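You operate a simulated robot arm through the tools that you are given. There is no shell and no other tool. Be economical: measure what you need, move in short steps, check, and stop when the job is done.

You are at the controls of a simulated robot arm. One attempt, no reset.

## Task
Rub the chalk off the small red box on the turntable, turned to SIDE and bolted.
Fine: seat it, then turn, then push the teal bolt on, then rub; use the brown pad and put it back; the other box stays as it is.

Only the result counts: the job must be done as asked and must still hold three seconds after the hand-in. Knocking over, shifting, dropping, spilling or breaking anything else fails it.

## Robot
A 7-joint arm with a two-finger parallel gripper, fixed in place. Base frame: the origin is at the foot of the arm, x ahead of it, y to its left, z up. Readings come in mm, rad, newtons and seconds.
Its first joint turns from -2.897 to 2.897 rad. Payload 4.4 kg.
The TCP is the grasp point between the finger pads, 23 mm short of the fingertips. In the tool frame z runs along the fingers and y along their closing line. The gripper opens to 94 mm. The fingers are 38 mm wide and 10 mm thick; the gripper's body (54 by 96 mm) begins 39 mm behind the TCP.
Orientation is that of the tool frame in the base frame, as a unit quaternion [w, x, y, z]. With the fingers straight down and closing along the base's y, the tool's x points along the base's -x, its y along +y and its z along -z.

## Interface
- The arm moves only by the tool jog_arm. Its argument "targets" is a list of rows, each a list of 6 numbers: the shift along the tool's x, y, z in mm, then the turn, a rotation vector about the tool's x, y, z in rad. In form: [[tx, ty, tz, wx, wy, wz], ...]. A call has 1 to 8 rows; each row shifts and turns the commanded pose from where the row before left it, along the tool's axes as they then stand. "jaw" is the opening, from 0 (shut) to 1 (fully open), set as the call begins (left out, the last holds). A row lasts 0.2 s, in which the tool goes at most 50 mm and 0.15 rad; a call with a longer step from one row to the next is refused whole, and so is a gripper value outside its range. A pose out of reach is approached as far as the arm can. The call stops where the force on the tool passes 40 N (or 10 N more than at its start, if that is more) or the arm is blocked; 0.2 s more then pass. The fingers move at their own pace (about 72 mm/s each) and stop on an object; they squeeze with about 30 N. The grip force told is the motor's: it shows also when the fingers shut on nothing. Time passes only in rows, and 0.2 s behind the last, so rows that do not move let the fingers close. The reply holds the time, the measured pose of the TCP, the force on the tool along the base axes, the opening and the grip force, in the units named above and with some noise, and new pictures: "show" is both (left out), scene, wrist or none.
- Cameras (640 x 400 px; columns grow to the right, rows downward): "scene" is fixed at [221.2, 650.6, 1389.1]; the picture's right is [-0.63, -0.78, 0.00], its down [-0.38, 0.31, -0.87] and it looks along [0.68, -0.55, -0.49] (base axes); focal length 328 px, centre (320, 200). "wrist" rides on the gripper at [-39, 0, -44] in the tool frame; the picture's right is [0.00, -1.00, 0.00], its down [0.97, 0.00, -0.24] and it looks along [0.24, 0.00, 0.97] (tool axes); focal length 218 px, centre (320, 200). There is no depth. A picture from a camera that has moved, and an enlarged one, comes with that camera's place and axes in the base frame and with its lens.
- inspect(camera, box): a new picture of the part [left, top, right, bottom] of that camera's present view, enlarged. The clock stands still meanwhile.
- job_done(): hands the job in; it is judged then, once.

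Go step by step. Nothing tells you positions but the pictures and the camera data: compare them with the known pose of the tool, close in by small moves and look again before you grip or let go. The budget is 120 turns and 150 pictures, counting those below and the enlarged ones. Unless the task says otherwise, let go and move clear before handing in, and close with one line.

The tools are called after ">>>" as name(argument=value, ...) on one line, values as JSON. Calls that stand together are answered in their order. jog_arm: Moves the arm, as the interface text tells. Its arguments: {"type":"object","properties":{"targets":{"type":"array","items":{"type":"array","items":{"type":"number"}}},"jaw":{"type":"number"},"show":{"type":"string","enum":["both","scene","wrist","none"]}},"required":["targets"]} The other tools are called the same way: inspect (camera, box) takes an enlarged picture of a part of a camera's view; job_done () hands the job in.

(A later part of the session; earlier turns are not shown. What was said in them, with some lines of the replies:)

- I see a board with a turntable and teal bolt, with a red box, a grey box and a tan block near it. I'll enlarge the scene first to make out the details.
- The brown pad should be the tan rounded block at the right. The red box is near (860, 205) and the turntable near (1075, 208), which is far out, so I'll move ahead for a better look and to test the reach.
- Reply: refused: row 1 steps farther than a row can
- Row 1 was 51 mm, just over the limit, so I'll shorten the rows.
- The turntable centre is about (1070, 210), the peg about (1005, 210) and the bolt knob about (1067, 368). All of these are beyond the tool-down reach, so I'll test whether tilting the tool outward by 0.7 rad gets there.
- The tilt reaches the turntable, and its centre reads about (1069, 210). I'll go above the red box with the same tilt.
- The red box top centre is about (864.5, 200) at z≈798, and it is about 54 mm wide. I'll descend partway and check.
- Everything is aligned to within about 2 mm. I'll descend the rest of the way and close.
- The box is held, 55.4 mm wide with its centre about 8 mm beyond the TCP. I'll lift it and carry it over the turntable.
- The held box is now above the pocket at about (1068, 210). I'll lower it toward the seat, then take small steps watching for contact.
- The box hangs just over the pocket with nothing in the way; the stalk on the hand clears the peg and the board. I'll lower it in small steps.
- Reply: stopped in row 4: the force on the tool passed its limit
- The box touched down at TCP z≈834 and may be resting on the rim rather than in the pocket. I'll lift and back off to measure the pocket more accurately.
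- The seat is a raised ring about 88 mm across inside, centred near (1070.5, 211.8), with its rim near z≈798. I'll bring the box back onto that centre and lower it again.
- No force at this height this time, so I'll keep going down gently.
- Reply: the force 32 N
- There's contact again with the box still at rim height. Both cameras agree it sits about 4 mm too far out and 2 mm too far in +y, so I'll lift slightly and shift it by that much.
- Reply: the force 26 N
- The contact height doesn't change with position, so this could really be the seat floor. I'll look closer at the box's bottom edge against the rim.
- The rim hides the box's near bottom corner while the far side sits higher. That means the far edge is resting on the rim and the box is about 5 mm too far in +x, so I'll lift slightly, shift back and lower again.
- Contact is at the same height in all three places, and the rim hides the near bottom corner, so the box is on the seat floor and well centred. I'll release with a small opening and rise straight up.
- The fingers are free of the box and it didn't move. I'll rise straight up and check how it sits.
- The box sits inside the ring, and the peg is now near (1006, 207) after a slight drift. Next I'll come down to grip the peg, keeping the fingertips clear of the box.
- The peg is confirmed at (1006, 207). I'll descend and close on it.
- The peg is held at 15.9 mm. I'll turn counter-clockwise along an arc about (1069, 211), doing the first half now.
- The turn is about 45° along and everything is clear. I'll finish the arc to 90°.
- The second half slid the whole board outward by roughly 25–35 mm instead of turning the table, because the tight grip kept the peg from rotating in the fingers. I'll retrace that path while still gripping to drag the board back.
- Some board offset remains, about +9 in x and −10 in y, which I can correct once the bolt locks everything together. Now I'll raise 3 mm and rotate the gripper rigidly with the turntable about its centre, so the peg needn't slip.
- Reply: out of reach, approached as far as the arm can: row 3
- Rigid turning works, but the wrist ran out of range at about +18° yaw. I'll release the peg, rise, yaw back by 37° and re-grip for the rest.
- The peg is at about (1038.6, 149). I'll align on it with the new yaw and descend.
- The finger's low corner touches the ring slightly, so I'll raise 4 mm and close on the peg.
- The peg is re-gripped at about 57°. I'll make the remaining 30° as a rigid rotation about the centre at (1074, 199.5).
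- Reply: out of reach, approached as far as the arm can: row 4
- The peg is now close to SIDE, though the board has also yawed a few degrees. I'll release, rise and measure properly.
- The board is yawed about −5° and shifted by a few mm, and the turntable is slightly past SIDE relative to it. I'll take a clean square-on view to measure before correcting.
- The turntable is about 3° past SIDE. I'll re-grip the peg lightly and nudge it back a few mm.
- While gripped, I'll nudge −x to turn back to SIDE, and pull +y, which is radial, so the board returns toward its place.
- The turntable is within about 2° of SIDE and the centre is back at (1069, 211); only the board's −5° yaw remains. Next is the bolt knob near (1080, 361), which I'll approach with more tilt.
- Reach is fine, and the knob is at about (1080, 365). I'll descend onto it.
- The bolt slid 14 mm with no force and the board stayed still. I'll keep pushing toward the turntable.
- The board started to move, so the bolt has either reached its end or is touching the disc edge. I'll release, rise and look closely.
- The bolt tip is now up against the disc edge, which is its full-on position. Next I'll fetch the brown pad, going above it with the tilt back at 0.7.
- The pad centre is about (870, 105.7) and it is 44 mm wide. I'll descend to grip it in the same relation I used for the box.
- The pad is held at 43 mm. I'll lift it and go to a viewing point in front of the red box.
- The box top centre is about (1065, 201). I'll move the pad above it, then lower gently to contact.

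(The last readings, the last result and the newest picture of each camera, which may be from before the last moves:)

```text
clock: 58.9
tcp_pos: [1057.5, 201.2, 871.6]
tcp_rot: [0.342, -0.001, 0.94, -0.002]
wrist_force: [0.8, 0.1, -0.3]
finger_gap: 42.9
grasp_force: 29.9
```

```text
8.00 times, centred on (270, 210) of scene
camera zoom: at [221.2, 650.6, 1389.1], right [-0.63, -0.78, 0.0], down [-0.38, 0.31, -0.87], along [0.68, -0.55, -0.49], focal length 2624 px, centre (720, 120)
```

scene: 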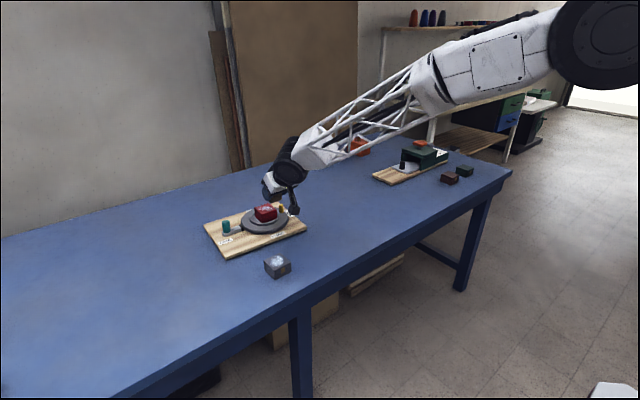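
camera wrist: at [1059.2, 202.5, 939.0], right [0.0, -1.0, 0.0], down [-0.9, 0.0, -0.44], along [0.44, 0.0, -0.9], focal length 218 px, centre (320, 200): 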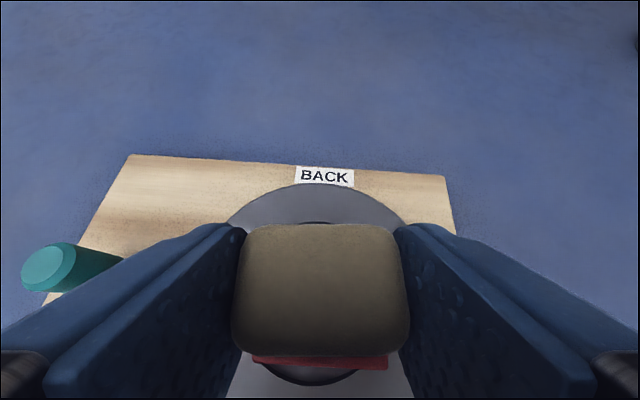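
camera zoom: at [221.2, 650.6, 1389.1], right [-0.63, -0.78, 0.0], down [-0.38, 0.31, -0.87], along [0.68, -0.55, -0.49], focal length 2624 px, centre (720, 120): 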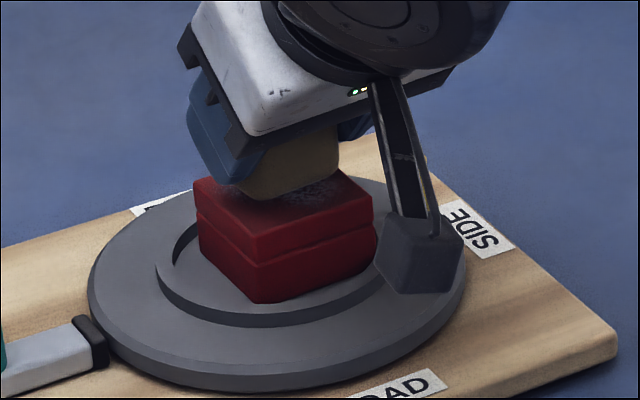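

>>> jog_arm(targets=[[0.65, 0, 0.75, 0, 0, 0], [0.65, 0, 0.75, 0, 0, 0], [0, 0, 0, 0, 0, 0]], show="none")

>>> jog_arm(targets=[[0.65, 0, 0.75, 0, 0, 0], [0, 0, 0, 0, 0, 0]], show="none")

>>> jog_arm(targets=[[0.65, 0, 0.75, 0, 0, 0], [0, 0, 0, 0, 0, 0]], show="none")

```text
clock: 59.7
tcp_pos: [1057.1, 200.4, 869.5]
tcp_rot: [0.343, -0.001, 0.939, -0.001]
wrist_force: [0.3, -0.2, -0.4]
finger_gap: 43.1
grasp_force: 29.9
```

```text
clock: 60.3
tcp_pos: [1056.3, 200.9, 867.9]
tcp_rot: [0.343, -0.001, 0.939, -0.002]
wrist_force: [0.4, 0.6, 0.2]
finger_gap: 43.2
grasp_force: 30.0
```

```text
clock: 60.9
tcp_pos: [1057.4, 201.4, 868.9]
tcp_rot: [0.344, -0.001, 0.939, -0.002]
wrist_force: [0.1, 0.0, 4.7]
finger_gap: 42.9
grasp_force: 30.3
```

Contact is at 4.7 N. I'll press very slightly more and start rubbing strokes along x.

>>> jog_arm(targets=[[0.25, 0, 0.3, 0, 0, 0], [-5.4, 0, 4.5, 0, 0, 0], [-5.4, 0, 4.5, 0, 0, 0], [5.4, 0, -4.5, 0, 0, 0], [5.4, 0, -4.5, 0, 0, 0], [5.4, 0, -4.5, 0, 0, 0], [5.4, 0, -4.5, 0, 0, 0], [-5.4, 0, 4.5, 0, 0, 0]], show="none")

>>> inspect(camera="scene", box=[190, 190, 350, 290])

```text
clock: 62.7
tcp_pos: [1050.2, 200.4, 867.7]
tcp_rot: [0.344, -0.001, 0.939, -0.002]
wrist_force: [-7.6, 1.3, 19.9]
finger_gap: 43.1
grasp_force: 29.6
```

```text
4.00 times, centred on (270, 240) of scene
camera zoom: at [221.2, 650.6, 1389.1], right [-0.63, -0.78, 0.0], down [-0.38, 0.31, -0.87], along [0.68, -0.55, -0.49], focal length 1312 px, centre (520, 40)
```

zoom: 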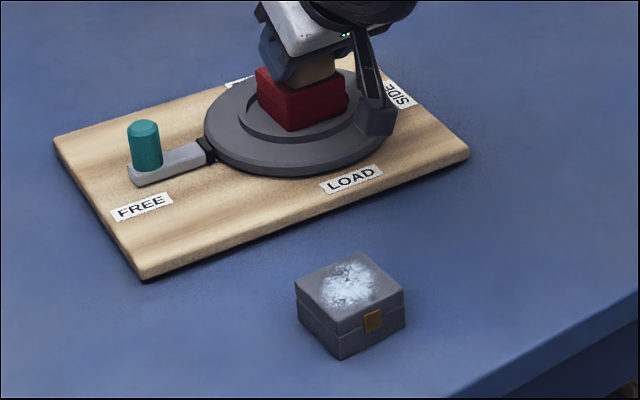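

The board is holding still. I'll carry on with offset strokes at slightly lower pressure.

>>> jog_arm(targets=[[-0.3, 6, -0.35, 0, 0, 0], [-5.4, 0, 4.5, 0, 0, 0], [-5.4, 0, 4.5, 0, 0, 0], [-5.4, 0, 4.5, 0, 0, 0], [0, -6, 0, 0, 0, 0], [5.4, 0, -4.5, 0, 0, 0], [5.4, 0, -4.5, 0, 0, 0], [5.4, 0, -4.5, 0, 0, 0]], show="none")

>>> jog_arm(targets=[[0, -6, 0, 0, 0, 0], [-5.4, 0, 4.5, 0, 0, 0], [-5.4, 0, 4.5, 0, 0, 0], [-5.4, 0, 4.5, 0, 0, 0], [0, 6, 0, 0, 0, 0], [5.4, 0, -4.5, 0, 0, 0], [5.4, 0, -4.5, 0, 0, 0], [5.4, 0, -4.5, 0, 0, 0]], show="none")

>>> inspect(camera="scene", box=[190, 190, 350, 290])

```text
clock: 64.5
tcp_pos: [1049.7, 201.2, 868.0]
tcp_rot: [0.343, -0.001, 0.939, -0.002]
wrist_force: [4.0, -0.1, 7.7]
finger_gap: 42.7
grasp_force: 29.6
```

```text
clock: 66.3
tcp_pos: [1049.6, 200.5, 868.8]
tcp_rot: [0.343, 0.0, 0.939, -0.002]
wrist_force: [0.4, 0.1, 2.9]
finger_gap: 42.9
grasp_force: 30.1
```

```text
4.00 times, centred on (270, 240) of scene
camera zoom: at [221.2, 650.6, 1389.1], right [-0.63, -0.78, 0.0], down [-0.38, 0.31, -0.87], along [0.68, -0.55, -0.49], focal length 1312 px, centre (520, 40)
```

zoom: 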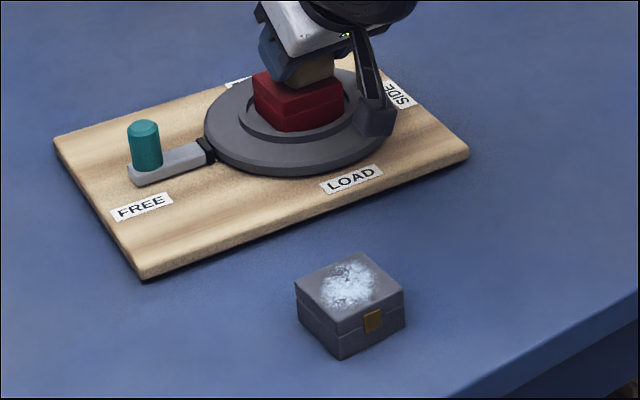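

I'll lift off and look at the top of the box.

>>> jog_arm(targets=[[-9.7, 0, -11.5, 0, 0, 0], [-16, 0, -19, 0, 0, 0], [0, 0, -40, 0, 0, 0], [10, 0, -40, 0, 0, 0], [0, 0, 0, 0, 0, 0]], show="none")

>>> inspect(camera="scene", box=[230, 185, 310, 235])

>>> inspect(camera="wrist", box=[200, 80, 440, 230])

```text
clock: 67.5
tcp_pos: [990.1, 200.9, 963.0]
tcp_rot: [0.343, -0.001, 0.939, -0.002]
wrist_force: [0.0, -0.4, 0.3]
finger_gap: 43.0
grasp_force: 30.0
```

```text
8.00 times, centred on (270, 210) of scene
camera zoom: at [221.2, 650.6, 1389.1], right [-0.63, -0.78, 0.0], down [-0.38, 0.31, -0.87], along [0.68, -0.55, -0.49], focal length 2624 px, centre (720, 120)
```

zoom: 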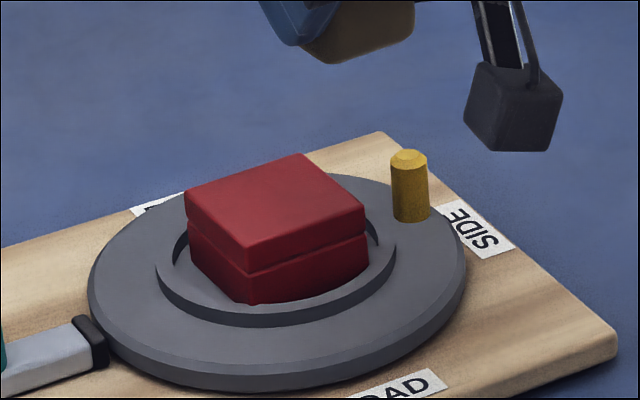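

```text
2.67 times, centred on (320, 155) of wrist
camera zoom: at [991.0, 201.7, 1021.9], right [0.0, -1.0, 0.0], down [-0.9, 0.0, -0.44], along [0.44, 0.0, -0.9], focal length 582 px, centre (320, 320)
```

zoom: 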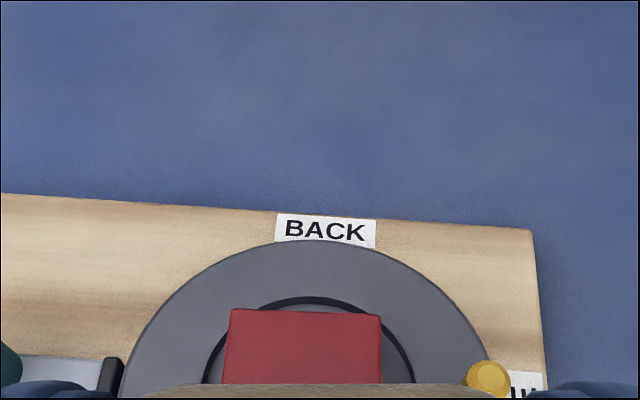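

The chalk is gone and the box is still in the ring. Now I'll return the pad to its original spot.

>>> jog_arm(targets=[[34.4, -23.9, -8.4, 0, 0, 0], [34.4, -23.9, -8.4, 0, 0, 0], [34.4, -23.9, -8.4, 0, 0, 0], [34.4, -23.9, -8.4, 0, 0, 0], [0, 0, 0, 0, 0, 0]], show="none")

>>> jog_arm(targets=[[21.2, 0, 25.1, 0, 0, 0], [21.2, 0, 25.1, 0, 0, 0], [12.8, 0, 15.3, 0, 0, 0], [0, 0, 0, 0, 0, 0]], show="wrist")

```text
clock: 68.7
tcp_pos: [862.3, 107.1, 901.2]
tcp_rot: [0.343, -0.001, 0.939, -0.002]
wrist_force: [-0.5, -0.3, 0.3]
finger_gap: 43.0
grasp_force: 29.4
```

```text
clock: 69.7
tcp_pos: [864.1, 104.4, 816.5]
tcp_rot: [0.344, 0.0, 0.939, -0.002]
wrist_force: [0.3, -0.4, -0.3]
finger_gap: 42.9
grasp_force: 30.0
camera wrist: at [864.9, 105.3, 874.3], right [0.0, -1.0, 0.0], down [-0.9, 0.0, -0.44], along [0.44, 0.0, -0.9], focal length 218 px, centre (320, 200)
```

wrist: 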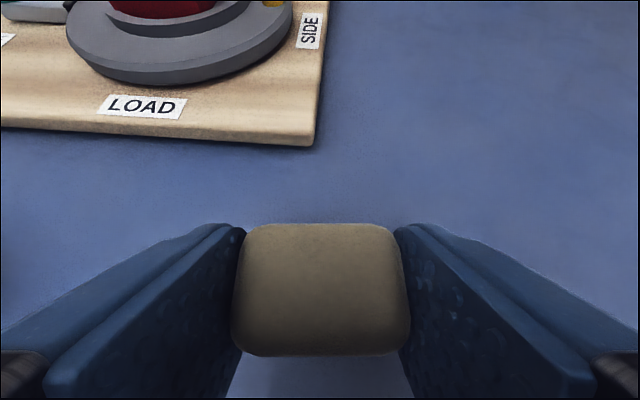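

>>> jog_arm(targets=[[6.2, 0.4, 6.5, 0, 0, 0], [6.2, 0.4, 6.5, 0, 0, 0], [0, 0, 0, 0, 0, 0], [0.65, 0, 0.75, 0, 0, 0], [0.65, 0, 0.75, 0, 0, 0], [0, 0, 0, 0, 0, 0]], show="none")

```text
clock: 71.1
tcp_pos: [863.4, 105.3, 795.4]
tcp_rot: [0.344, 0.0, 0.939, -0.002]
wrist_force: [0.5, 1.7, 11.3]
finger_gap: 43.3
grasp_force: 29.7
```

The pad is down with about 11 N of contact. I'll open, rise and check.

>>> jog_arm(targets=[[0, 0, 0, 0, 0, 0], [0, 0, 0, 0, 0, 0], [-21.2, 0, -25.1, 0, 0, 0], [-21.2, 0, -25.1, 0, 0, 0], [-21.2, 0, -25.1, 0, 0, 0], [0, 0, 0, 0, 0, 0]], jaw=0.75, show="both")

>>> inspect(camera="scene", box=[190, 190, 350, 290])

>>> inspect(camera="wrist", box=[80, 20, 400, 220])

```text
clock: 72.5
tcp_pos: [863.6, 104.4, 890.1]
tcp_rot: [0.343, -0.001, 0.939, -0.002]
wrist_force: [0.2, 0.0, -0.2]
finger_gap: 70.2
grasp_force: 0.1
camera wrist: at [864.1, 104.5, 949.9], right [0.0, -1.0, 0.0], down [-0.9, 0.0, -0.44], along [0.44, 0.0, -0.9], focal length 218 px, centre (320, 200)
```

scene: 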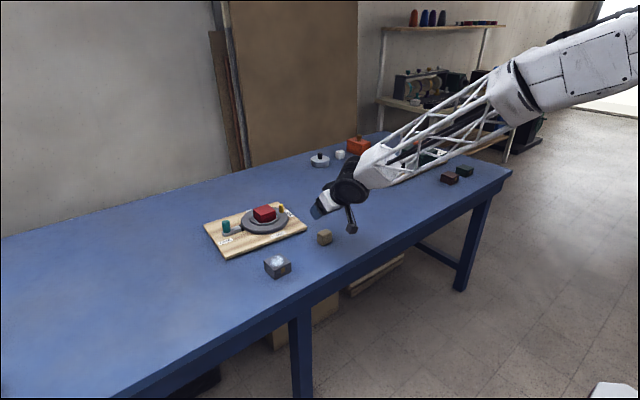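
wrist: 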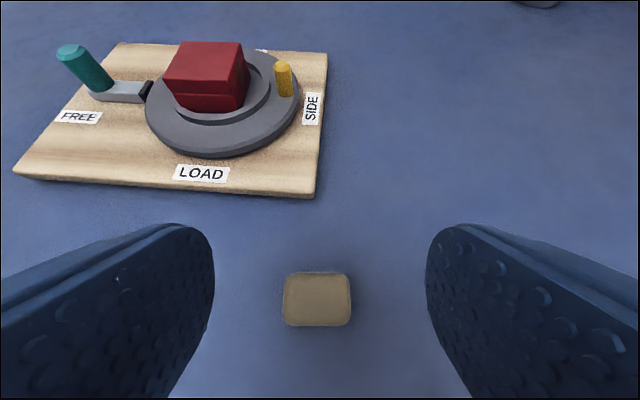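

```text
4.00 times, centred on (270, 240) of scene
camera zoom: at [221.2, 650.6, 1389.1], right [-0.63, -0.78, 0.0], down [-0.38, 0.31, -0.87], along [0.68, -0.55, -0.49], focal length 1312 px, centre (520, 40)
```

zoom: 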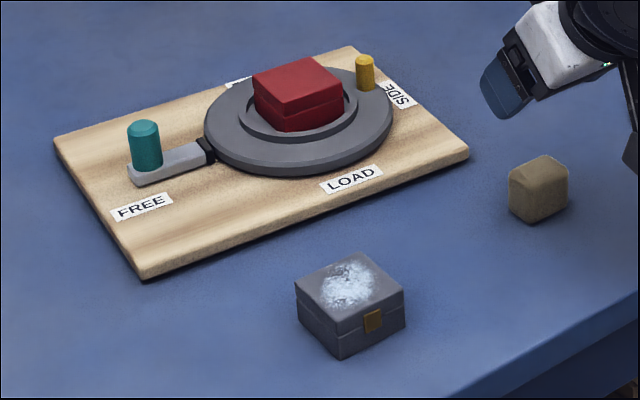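

```text
2.00 times, centred on (240, 120) of wrist
camera zoom: at [864.1, 104.5, 949.9], right [0.0, -1.0, 0.0], down [-0.9, 0.0, -0.44], along [0.44, 0.0, -0.9], focal length 436 px, centre (480, 360)
```

zoom: 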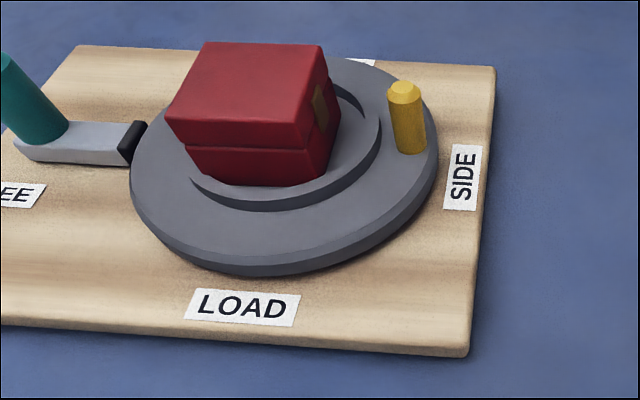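

The pad is back at its spot. I'll look closely at the box's seating and the turntable and bolt.

>>> inspect(camera="scene", box=[238, 200, 294, 235])

>>> inspect(camera="wrist", box=[130, 30, 310, 142])

```text
11.43 times, centred on (266, 218) of scene
camera zoom: at [221.2, 650.6, 1389.1], right [-0.63, -0.78, 0.0], down [-0.38, 0.31, -0.87], along [0.68, -0.55, -0.49], focal length 3748 px, centre (937, 0)
```

zoom: 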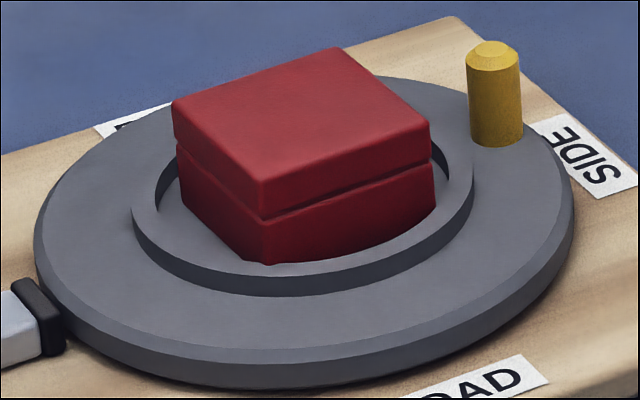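

```text
3.56 times, centred on (220, 86) of wrist
camera zoom: at [864.1, 104.5, 949.9], right [0.0, -1.0, 0.0], down [-0.9, 0.0, -0.44], along [0.44, 0.0, -0.9], focal length 776 px, centre (676, 605)
```

zoom: 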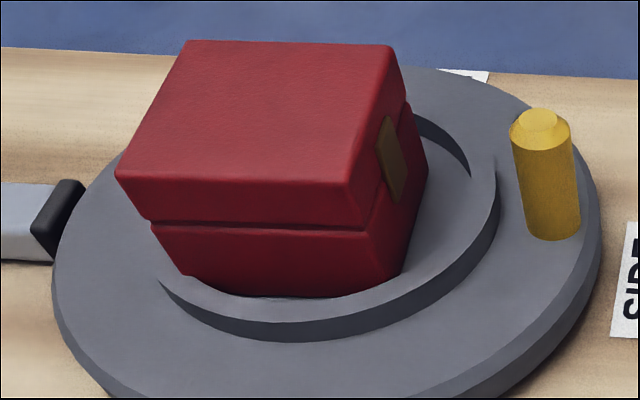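

The box is properly seated with the rim covering its lower edge. The board is still yawed about −4.6°, so I'll go back to the knob and pull that end gently toward −x to square it, keeping the bolt pressed on.

>>> jog_arm(targets=[[0, 0, 0, 0, -0.13, 0], [-21.3, 32.9, 20.1, 0, 0, 0], [-21.3, 32.9, 20.1, 0, 0, 0], [-21.3, 32.9, 20.1, 0, 0, 0], [-21.3, 32.9, 20.1, 0, 0, 0], [-21.3, 32.9, 20.1, 0, 0, 0], [-21.3, 32.9, 20.1, 0, 0, 0], [-21.3, 32.9, 20.1, 0, 0, 0]], jaw=0.6, show="wrist")

```text
clock: 74.3
tcp_pos: [1067.0, 336.5, 909.7]
tcp_rot: [0.404, 0.0, 0.915, -0.002]
wrist_force: [0.4, 0.7, 0.4]
finger_gap: 56.1
grasp_force: 0.0
camera wrist: at [1061.0, 336.1, 967.1], right [0.0, -1.0, 0.0], down [-0.83, 0.0, -0.56], along [0.56, 0.0, -0.83], focal length 218 px, centre (320, 200)
```

wrist: 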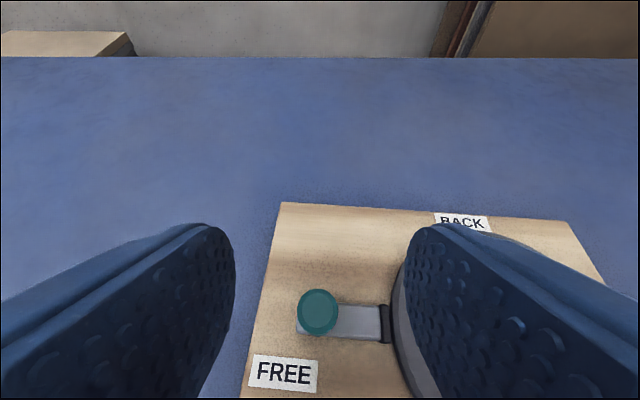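

>>> jog_arm(targets=[[24.2, 0, 25.4, 0, 0, 0], [24.2, 0, 25.4, 0, 0, 0], [0, 0, 0, 0, 0, 0]], show="wrist")

```text
clock: 75.1
tcp_pos: [1072.9, 336.4, 836.2]
tcp_rot: [0.403, -0.001, 0.915, -0.002]
wrist_force: [0.5, 1.0, -0.1]
finger_gap: 56.5
grasp_force: 0.1
camera wrist: at [1067.5, 336.8, 894.9], right [0.0, -1.0, 0.0], down [-0.83, 0.0, -0.55], along [0.55, 0.0, -0.83], focal length 218 px, centre (320, 200)
```

wrist: 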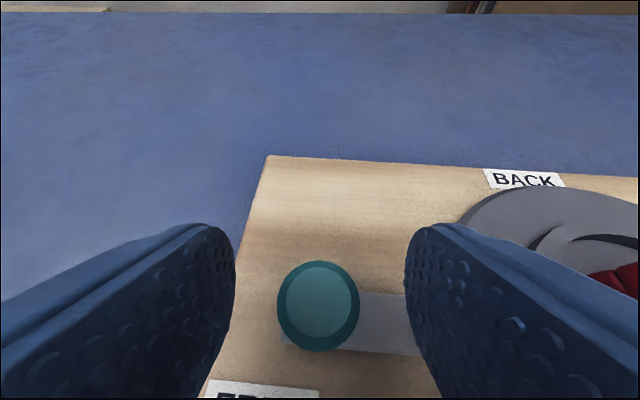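

>>> jog_arm(targets=[[0, 0, 0, 0, 0, 0], [0, 0, 0, 0, 0, 0]], jaw=0.0, show="none")

>>> jog_arm(targets=[[2.36, -0.2, -2.59, -0.0148, 0, -0.0135], [2.36, -0.2, -2.59, -0.0148, 0, -0.0135], [2.36, -0.2, -2.59, -0.0148, 0, -0.0135], [2.36, -0.2, -2.59, -0.0148, 0, -0.0135], [0, 0, 0, 0, 0, 0]], show="wrist")

>>> inspect(camera="scene", box=[190, 190, 350, 290])

```text
clock: 75.7
tcp_pos: [1074.4, 337.5, 837.6]
tcp_rot: [0.404, -0.001, 0.915, -0.002]
wrist_force: [2.7, 3.9, 1.3]
finger_gap: 23.2
grasp_force: 30.5
```

```text
clock: 76.9
tcp_pos: [1059.7, 334.4, 838.0]
tcp_rot: [0.403, -0.037, 0.914, 0.014]
wrist_force: [4.4, -0.1, -0.6]
finger_gap: 23.2
grasp_force: 29.5
camera wrist: at [1052.5, 334.4, 895.5], right [0.08, -1.0, 0.0], down [-0.83, -0.07, -0.55], along [0.55, 0.04, -0.83], focal length 218 px, centre (320, 200)
```

wrist: 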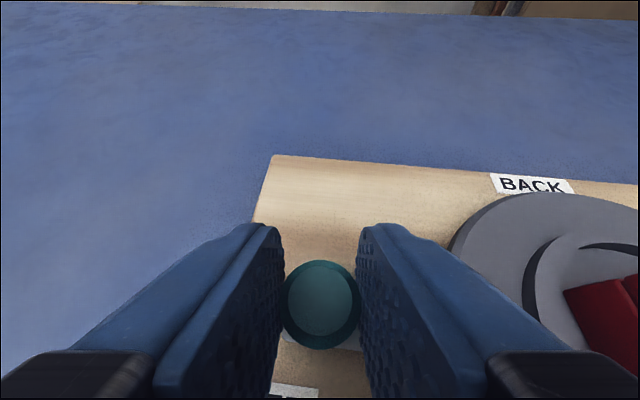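

```text
4.00 times, centred on (270, 240) of scene
camera zoom: at [221.2, 650.6, 1389.1], right [-0.63, -0.78, 0.0], down [-0.38, 0.31, -0.87], along [0.68, -0.55, -0.49], focal length 1312 px, centre (520, 40)
```

zoom: 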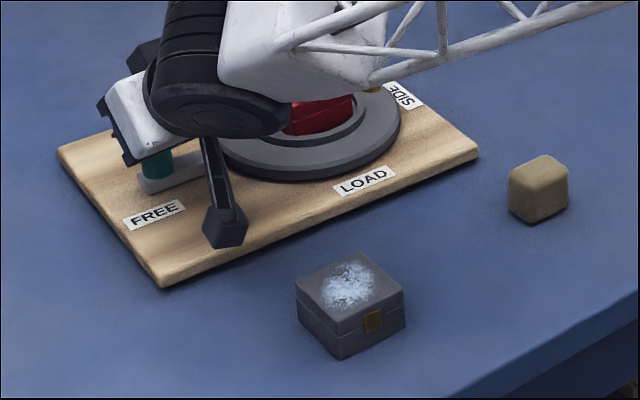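

The yaw is mostly corrected, about −2° now, but the board moved roughly 12 mm toward −x. I'll release, rise and measure; after that I can push the front edge back with a vertical tool.

>>> jog_arm(targets=[[0, 0, 0, 0, 0, 0], [0, 0, 0, 0, 0, 0], [-22.1, 0, -20.2, 0, 0, 0], [-22.1, 0, -20.2, 0, 0, 0], [-22.1, 0, -20.2, 0, 0, 0], [0, -30, -35, 0, 0, 0], [0, -30, -35, 0, 0, 0], [0, -30, -35, 0, 0, 0]], jaw=0.5, show="none")

>>> jog_arm(targets=[[0, 0, 0, 0.03, 0, 0.027], [0, 0, 0, 0.03, 0.13, 0.027], [0, 0, 0, 0, 0, 0], [0, 0, 0, 0, 0, 0]], jaw=1.0, show="wrist")

>>> inspect(camera="wrist", box=[160, 150, 480, 350])

>>> inspect(camera="scene", box=[190, 190, 350, 290])

```text
clock: 78.7
tcp_pos: [987.5, 238.0, 994.1]
tcp_rot: [0.403, -0.037, 0.914, 0.014]
wrist_force: [-0.5, -0.3, -0.7]
finger_gap: 47.0
grasp_force: 0.1
```

```text
clock: 79.7
tcp_pos: [988.8, 238.2, 996.8]
tcp_rot: [0.343, 0.0, 0.939, -0.004]
wrist_force: [-0.7, -0.4, -0.4]
finger_gap: 93.8
grasp_force: 0.1
camera wrist: at [989.4, 239.5, 1054.5], right [0.0, -1.0, 0.01], down [-0.9, 0.0, -0.44], along [0.44, -0.01, -0.9], focal length 218 px, centre (320, 200)
```

wrist: 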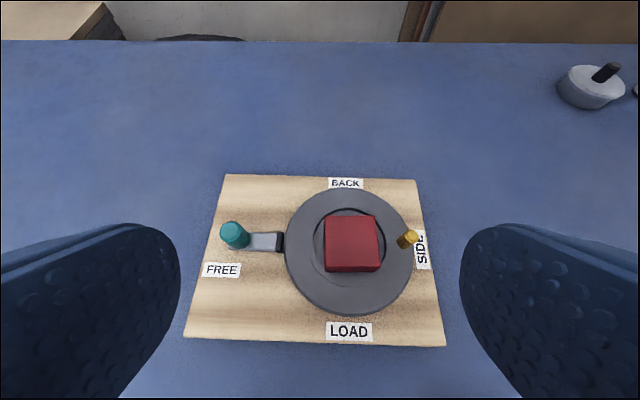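

```text
2.00 times, centred on (320, 250) of wrist
camera zoom: at [989.4, 239.5, 1054.5], right [0.0, -1.0, 0.01], down [-0.9, 0.0, -0.44], along [0.44, -0.01, -0.9], focal length 436 px, centre (320, 100)
```

zoom: 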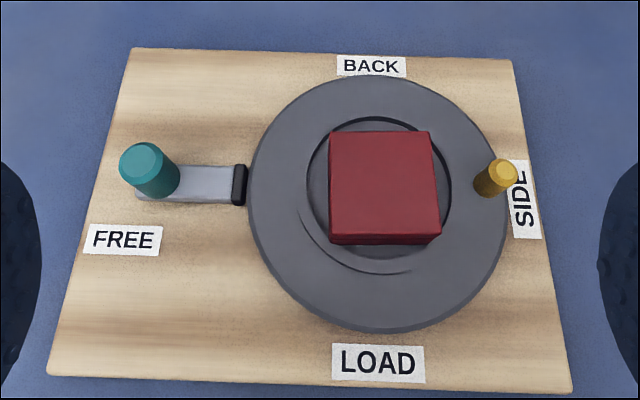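

```text
4.00 times, centred on (270, 240) of scene
camera zoom: at [221.2, 650.6, 1389.1], right [-0.63, -0.78, 0.0], down [-0.38, 0.31, -0.87], along [0.68, -0.55, -0.49], focal length 1312 px, centre (520, 40)
```

zoom: 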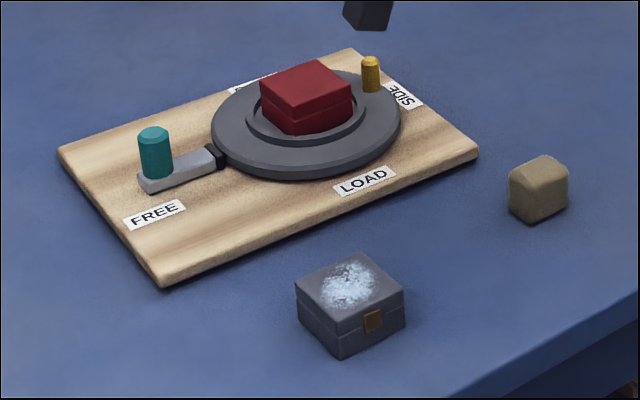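

The board is about (−10, −7) mm off with −2° yaw, and the turntable is within about 1.5° of SIDE with the bolt on. I'll go vertical with closed fingers in front of the board's edge near y≈210 and push it back.

>>> jog_arm(targets=[[0, 0, 0, 0, 0.14, 0], [0, 0, 0, 0, 0.14, 0], [0, 0, 0, 0, 0.14, 0], [0, 0, 0, 0, 0.14, 0], [0, 0, 0, 0, 0.14, 0], [21.3, -9.3, 32.3, 0, 0, 0], [21.3, -9.3, 32.3, 0, 0, 0], [21.3, -9.3, 32.3, 0, 0, 0]], jaw=0.0, show="wrist")

```text
clock: 81.5
tcp_pos: [925.4, 209.3, 899.8]
tcp_rot: [0.001, 0.0, 1.0, -0.003]
wrist_force: [0.2, 0.3, 0.2]
finger_gap: 0.1
grasp_force: 29.8
camera wrist: at [964.9, 210.4, 944.2], right [0.0, -1.0, 0.01], down [-0.97, 0.0, 0.24], along [-0.24, -0.01, -0.97], focal length 218 px, centre (320, 200)
```

wrist: 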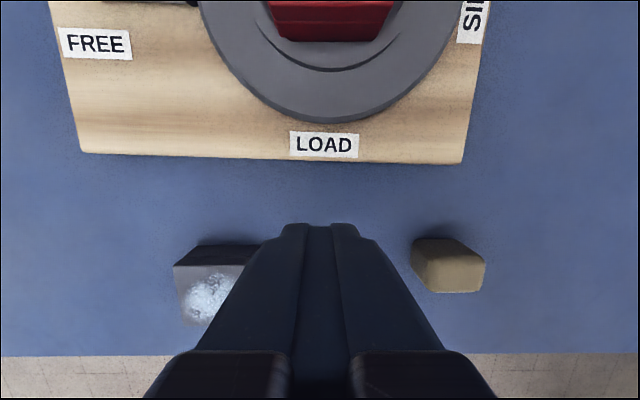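

>>> jog_arm(targets=[[0, 0, 37, 0, 0, 0], [0, 0, 37, 0, 0, 0], [0, 0, 36.5, 0, 0, 0], [0, 0, 0, 0, 0, 0]], show="none")

>>> inspect(camera="wrist", box=[200, 80, 440, 230])

```text
clock: 82.5
tcp_pos: [924.9, 210.5, 792.2]
tcp_rot: [0.0, 0.0, 1.0, -0.003]
wrist_force: [-0.8, 0.0, 0.1]
finger_gap: 0.0
grasp_force: 29.8
```

```text
2.67 times, centred on (320, 155) of wrist
camera zoom: at [963.9, 211.0, 835.1], right [0.0, -1.0, 0.01], down [-0.97, 0.0, 0.24], along [-0.24, -0.01, -0.97], focal length 582 px, centre (320, 320)
```

zoom: 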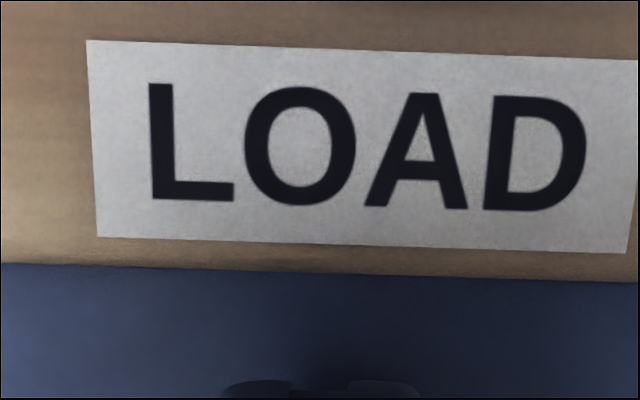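

The fingers are in front of the edge. I'll push +x in small steps.

>>> jog_arm(targets=[[0, 0, 3, 0, 0, 0], [-5, 0, 0, 0, 0, 0], [-5, 0, 0, 0, 0, 0], [-4, 0, 0, 0, 0, 0], [-4, 0, 0, 0, 0, 0], [0, 0, 0, 0, 0, 0]], show="none")

>>> inspect(camera="scene", box=[190, 190, 350, 290])

```text
clock: 83.9
tcp_pos: [942.8, 208.2, 789.0]
tcp_rot: [0.0, 0.0, 1.0, -0.003]
wrist_force: [-7.2, -0.2, 0.9]
finger_gap: 0.2
grasp_force: 30.1
```

```text
4.00 times, centred on (270, 240) of scene
camera zoom: at [221.2, 650.6, 1389.1], right [-0.63, -0.78, 0.0], down [-0.38, 0.31, -0.87], along [0.68, -0.55, -0.49], focal length 1312 px, centre (520, 40)
```

zoom: 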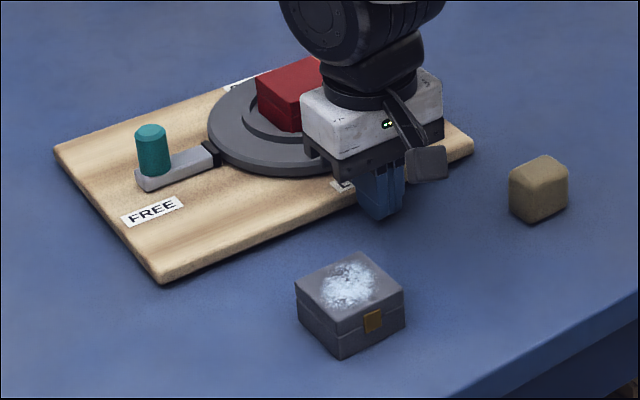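

>>> jog_arm(targets=[[3, 0, 0, 0, 0, 0], [0, -30, 0, 0, 0, 0], [-4, 0, 0, 0, 0, 0], [-5, 0, 0, 0, 0, 0], [0, 0, 0, 0, 0, 0]], show="none")

>>> inspect(camera="scene", box=[190, 190, 350, 290])

```text
clock: 85.1
tcp_pos: [948.0, 180.2, 787.5]
tcp_rot: [0.0, 0.002, 1.0, -0.003]
wrist_force: [-5.4, -2.3, -1.0]
finger_gap: 0.0
grasp_force: 30.3
```

```text
4.00 times, centred on (270, 240) of scene
camera zoom: at [221.2, 650.6, 1389.1], right [-0.63, -0.78, 0.0], down [-0.38, 0.31, -0.87], along [0.68, -0.55, -0.49], focal length 1312 px, centre (520, 40)
```

zoom: 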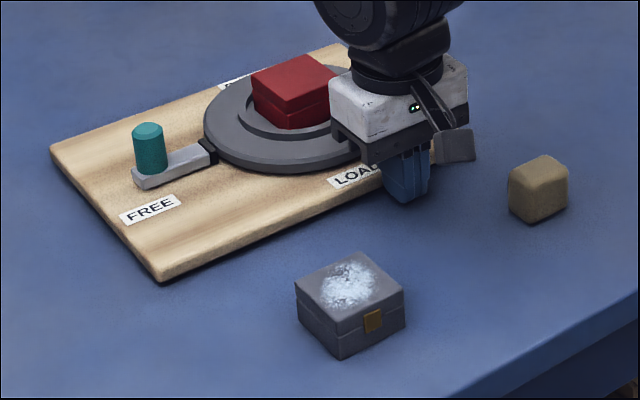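

The board is back square, to within about 6 mm in y and near zero in x and yaw. I'll back off, rise and do a final check.

>>> jog_arm(targets=[[15, 0, 0, 0, 0, 0], [0, 0, -40, 0, 0, 0], [0, 0, -45, 0, 0, 0], [0, 10, -45, 0, 0, 0], [0, 10, -45, 0, 0, 0], [0, 10, -45, 0, 0, 0], [0, 0, 0, 0, 0, 0]], show="both")

>>> inspect(camera="scene", box=[190, 190, 350, 290])

>>> inspect(camera="wrist", box=[200, 0, 440, 150])

```text
clock: 86.7
tcp_pos: [935.9, 208.9, 1009.8]
tcp_rot: [0.001, 0.0, 1.0, -0.004]
wrist_force: [0.2, -1.2, -0.1]
finger_gap: 0.1
grasp_force: 29.6
camera wrist: at [975.1, 208.8, 1052.9], right [0.0, -1.0, 0.01], down [-0.97, 0.0, 0.24], along [-0.24, -0.01, -0.97], focal length 218 px, centre (320, 200)
```

scene: 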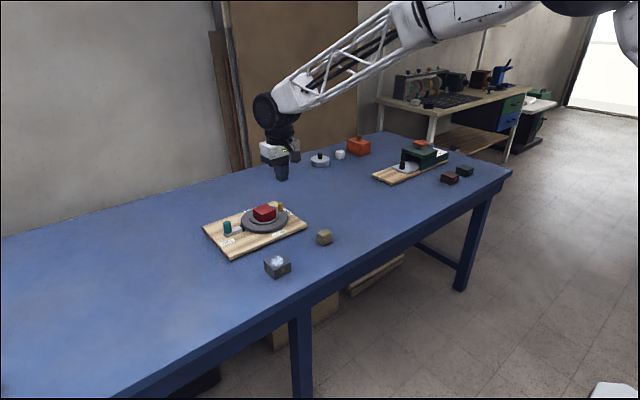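
wrist: 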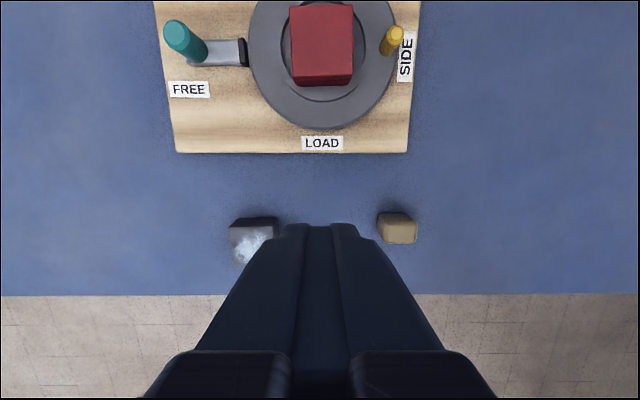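

```text
4.00 times, centred on (270, 240) of scene
camera zoom: at [221.2, 650.6, 1389.1], right [-0.63, -0.78, 0.0], down [-0.38, 0.31, -0.87], along [0.68, -0.55, -0.49], focal length 1312 px, centre (520, 40)
```

zoom: 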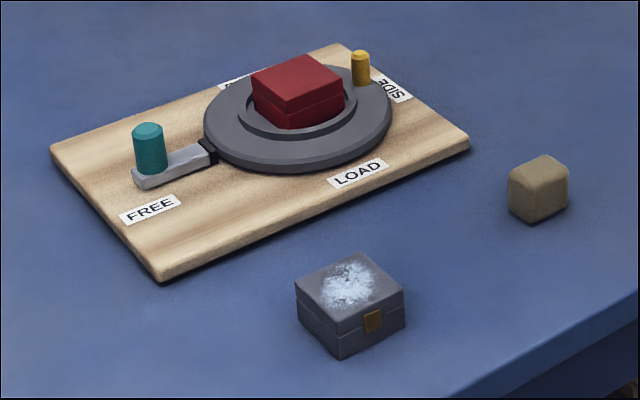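

```text
2.67 times, centred on (320, 75) of wrist
camera zoom: at [975.1, 208.8, 1052.9], right [0.0, -1.0, 0.01], down [-0.97, 0.0, 0.24], along [-0.24, -0.01, -0.97], focal length 582 px, centre (320, 533)
```

zoom: 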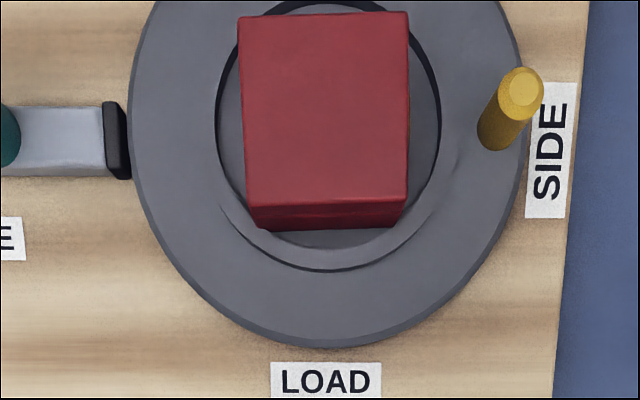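

The red box is seated and its top is clean, the turntable is at SIDE with the bolt against it, and the pad and grey box are in place with the arm clear. I'm handing in.

>>> job_done()

```text
The job is handed in.
```

I rubbed the chalk off the red box, which is seated on the turntable at SIDE (within about 1.5°), with the teal bolt pushed on until it met the disc. I put the brown pad back and left the grey box untouched. The turntable's board slid during the turn; I squared it up again, but it ended about 6 mm from where it started.
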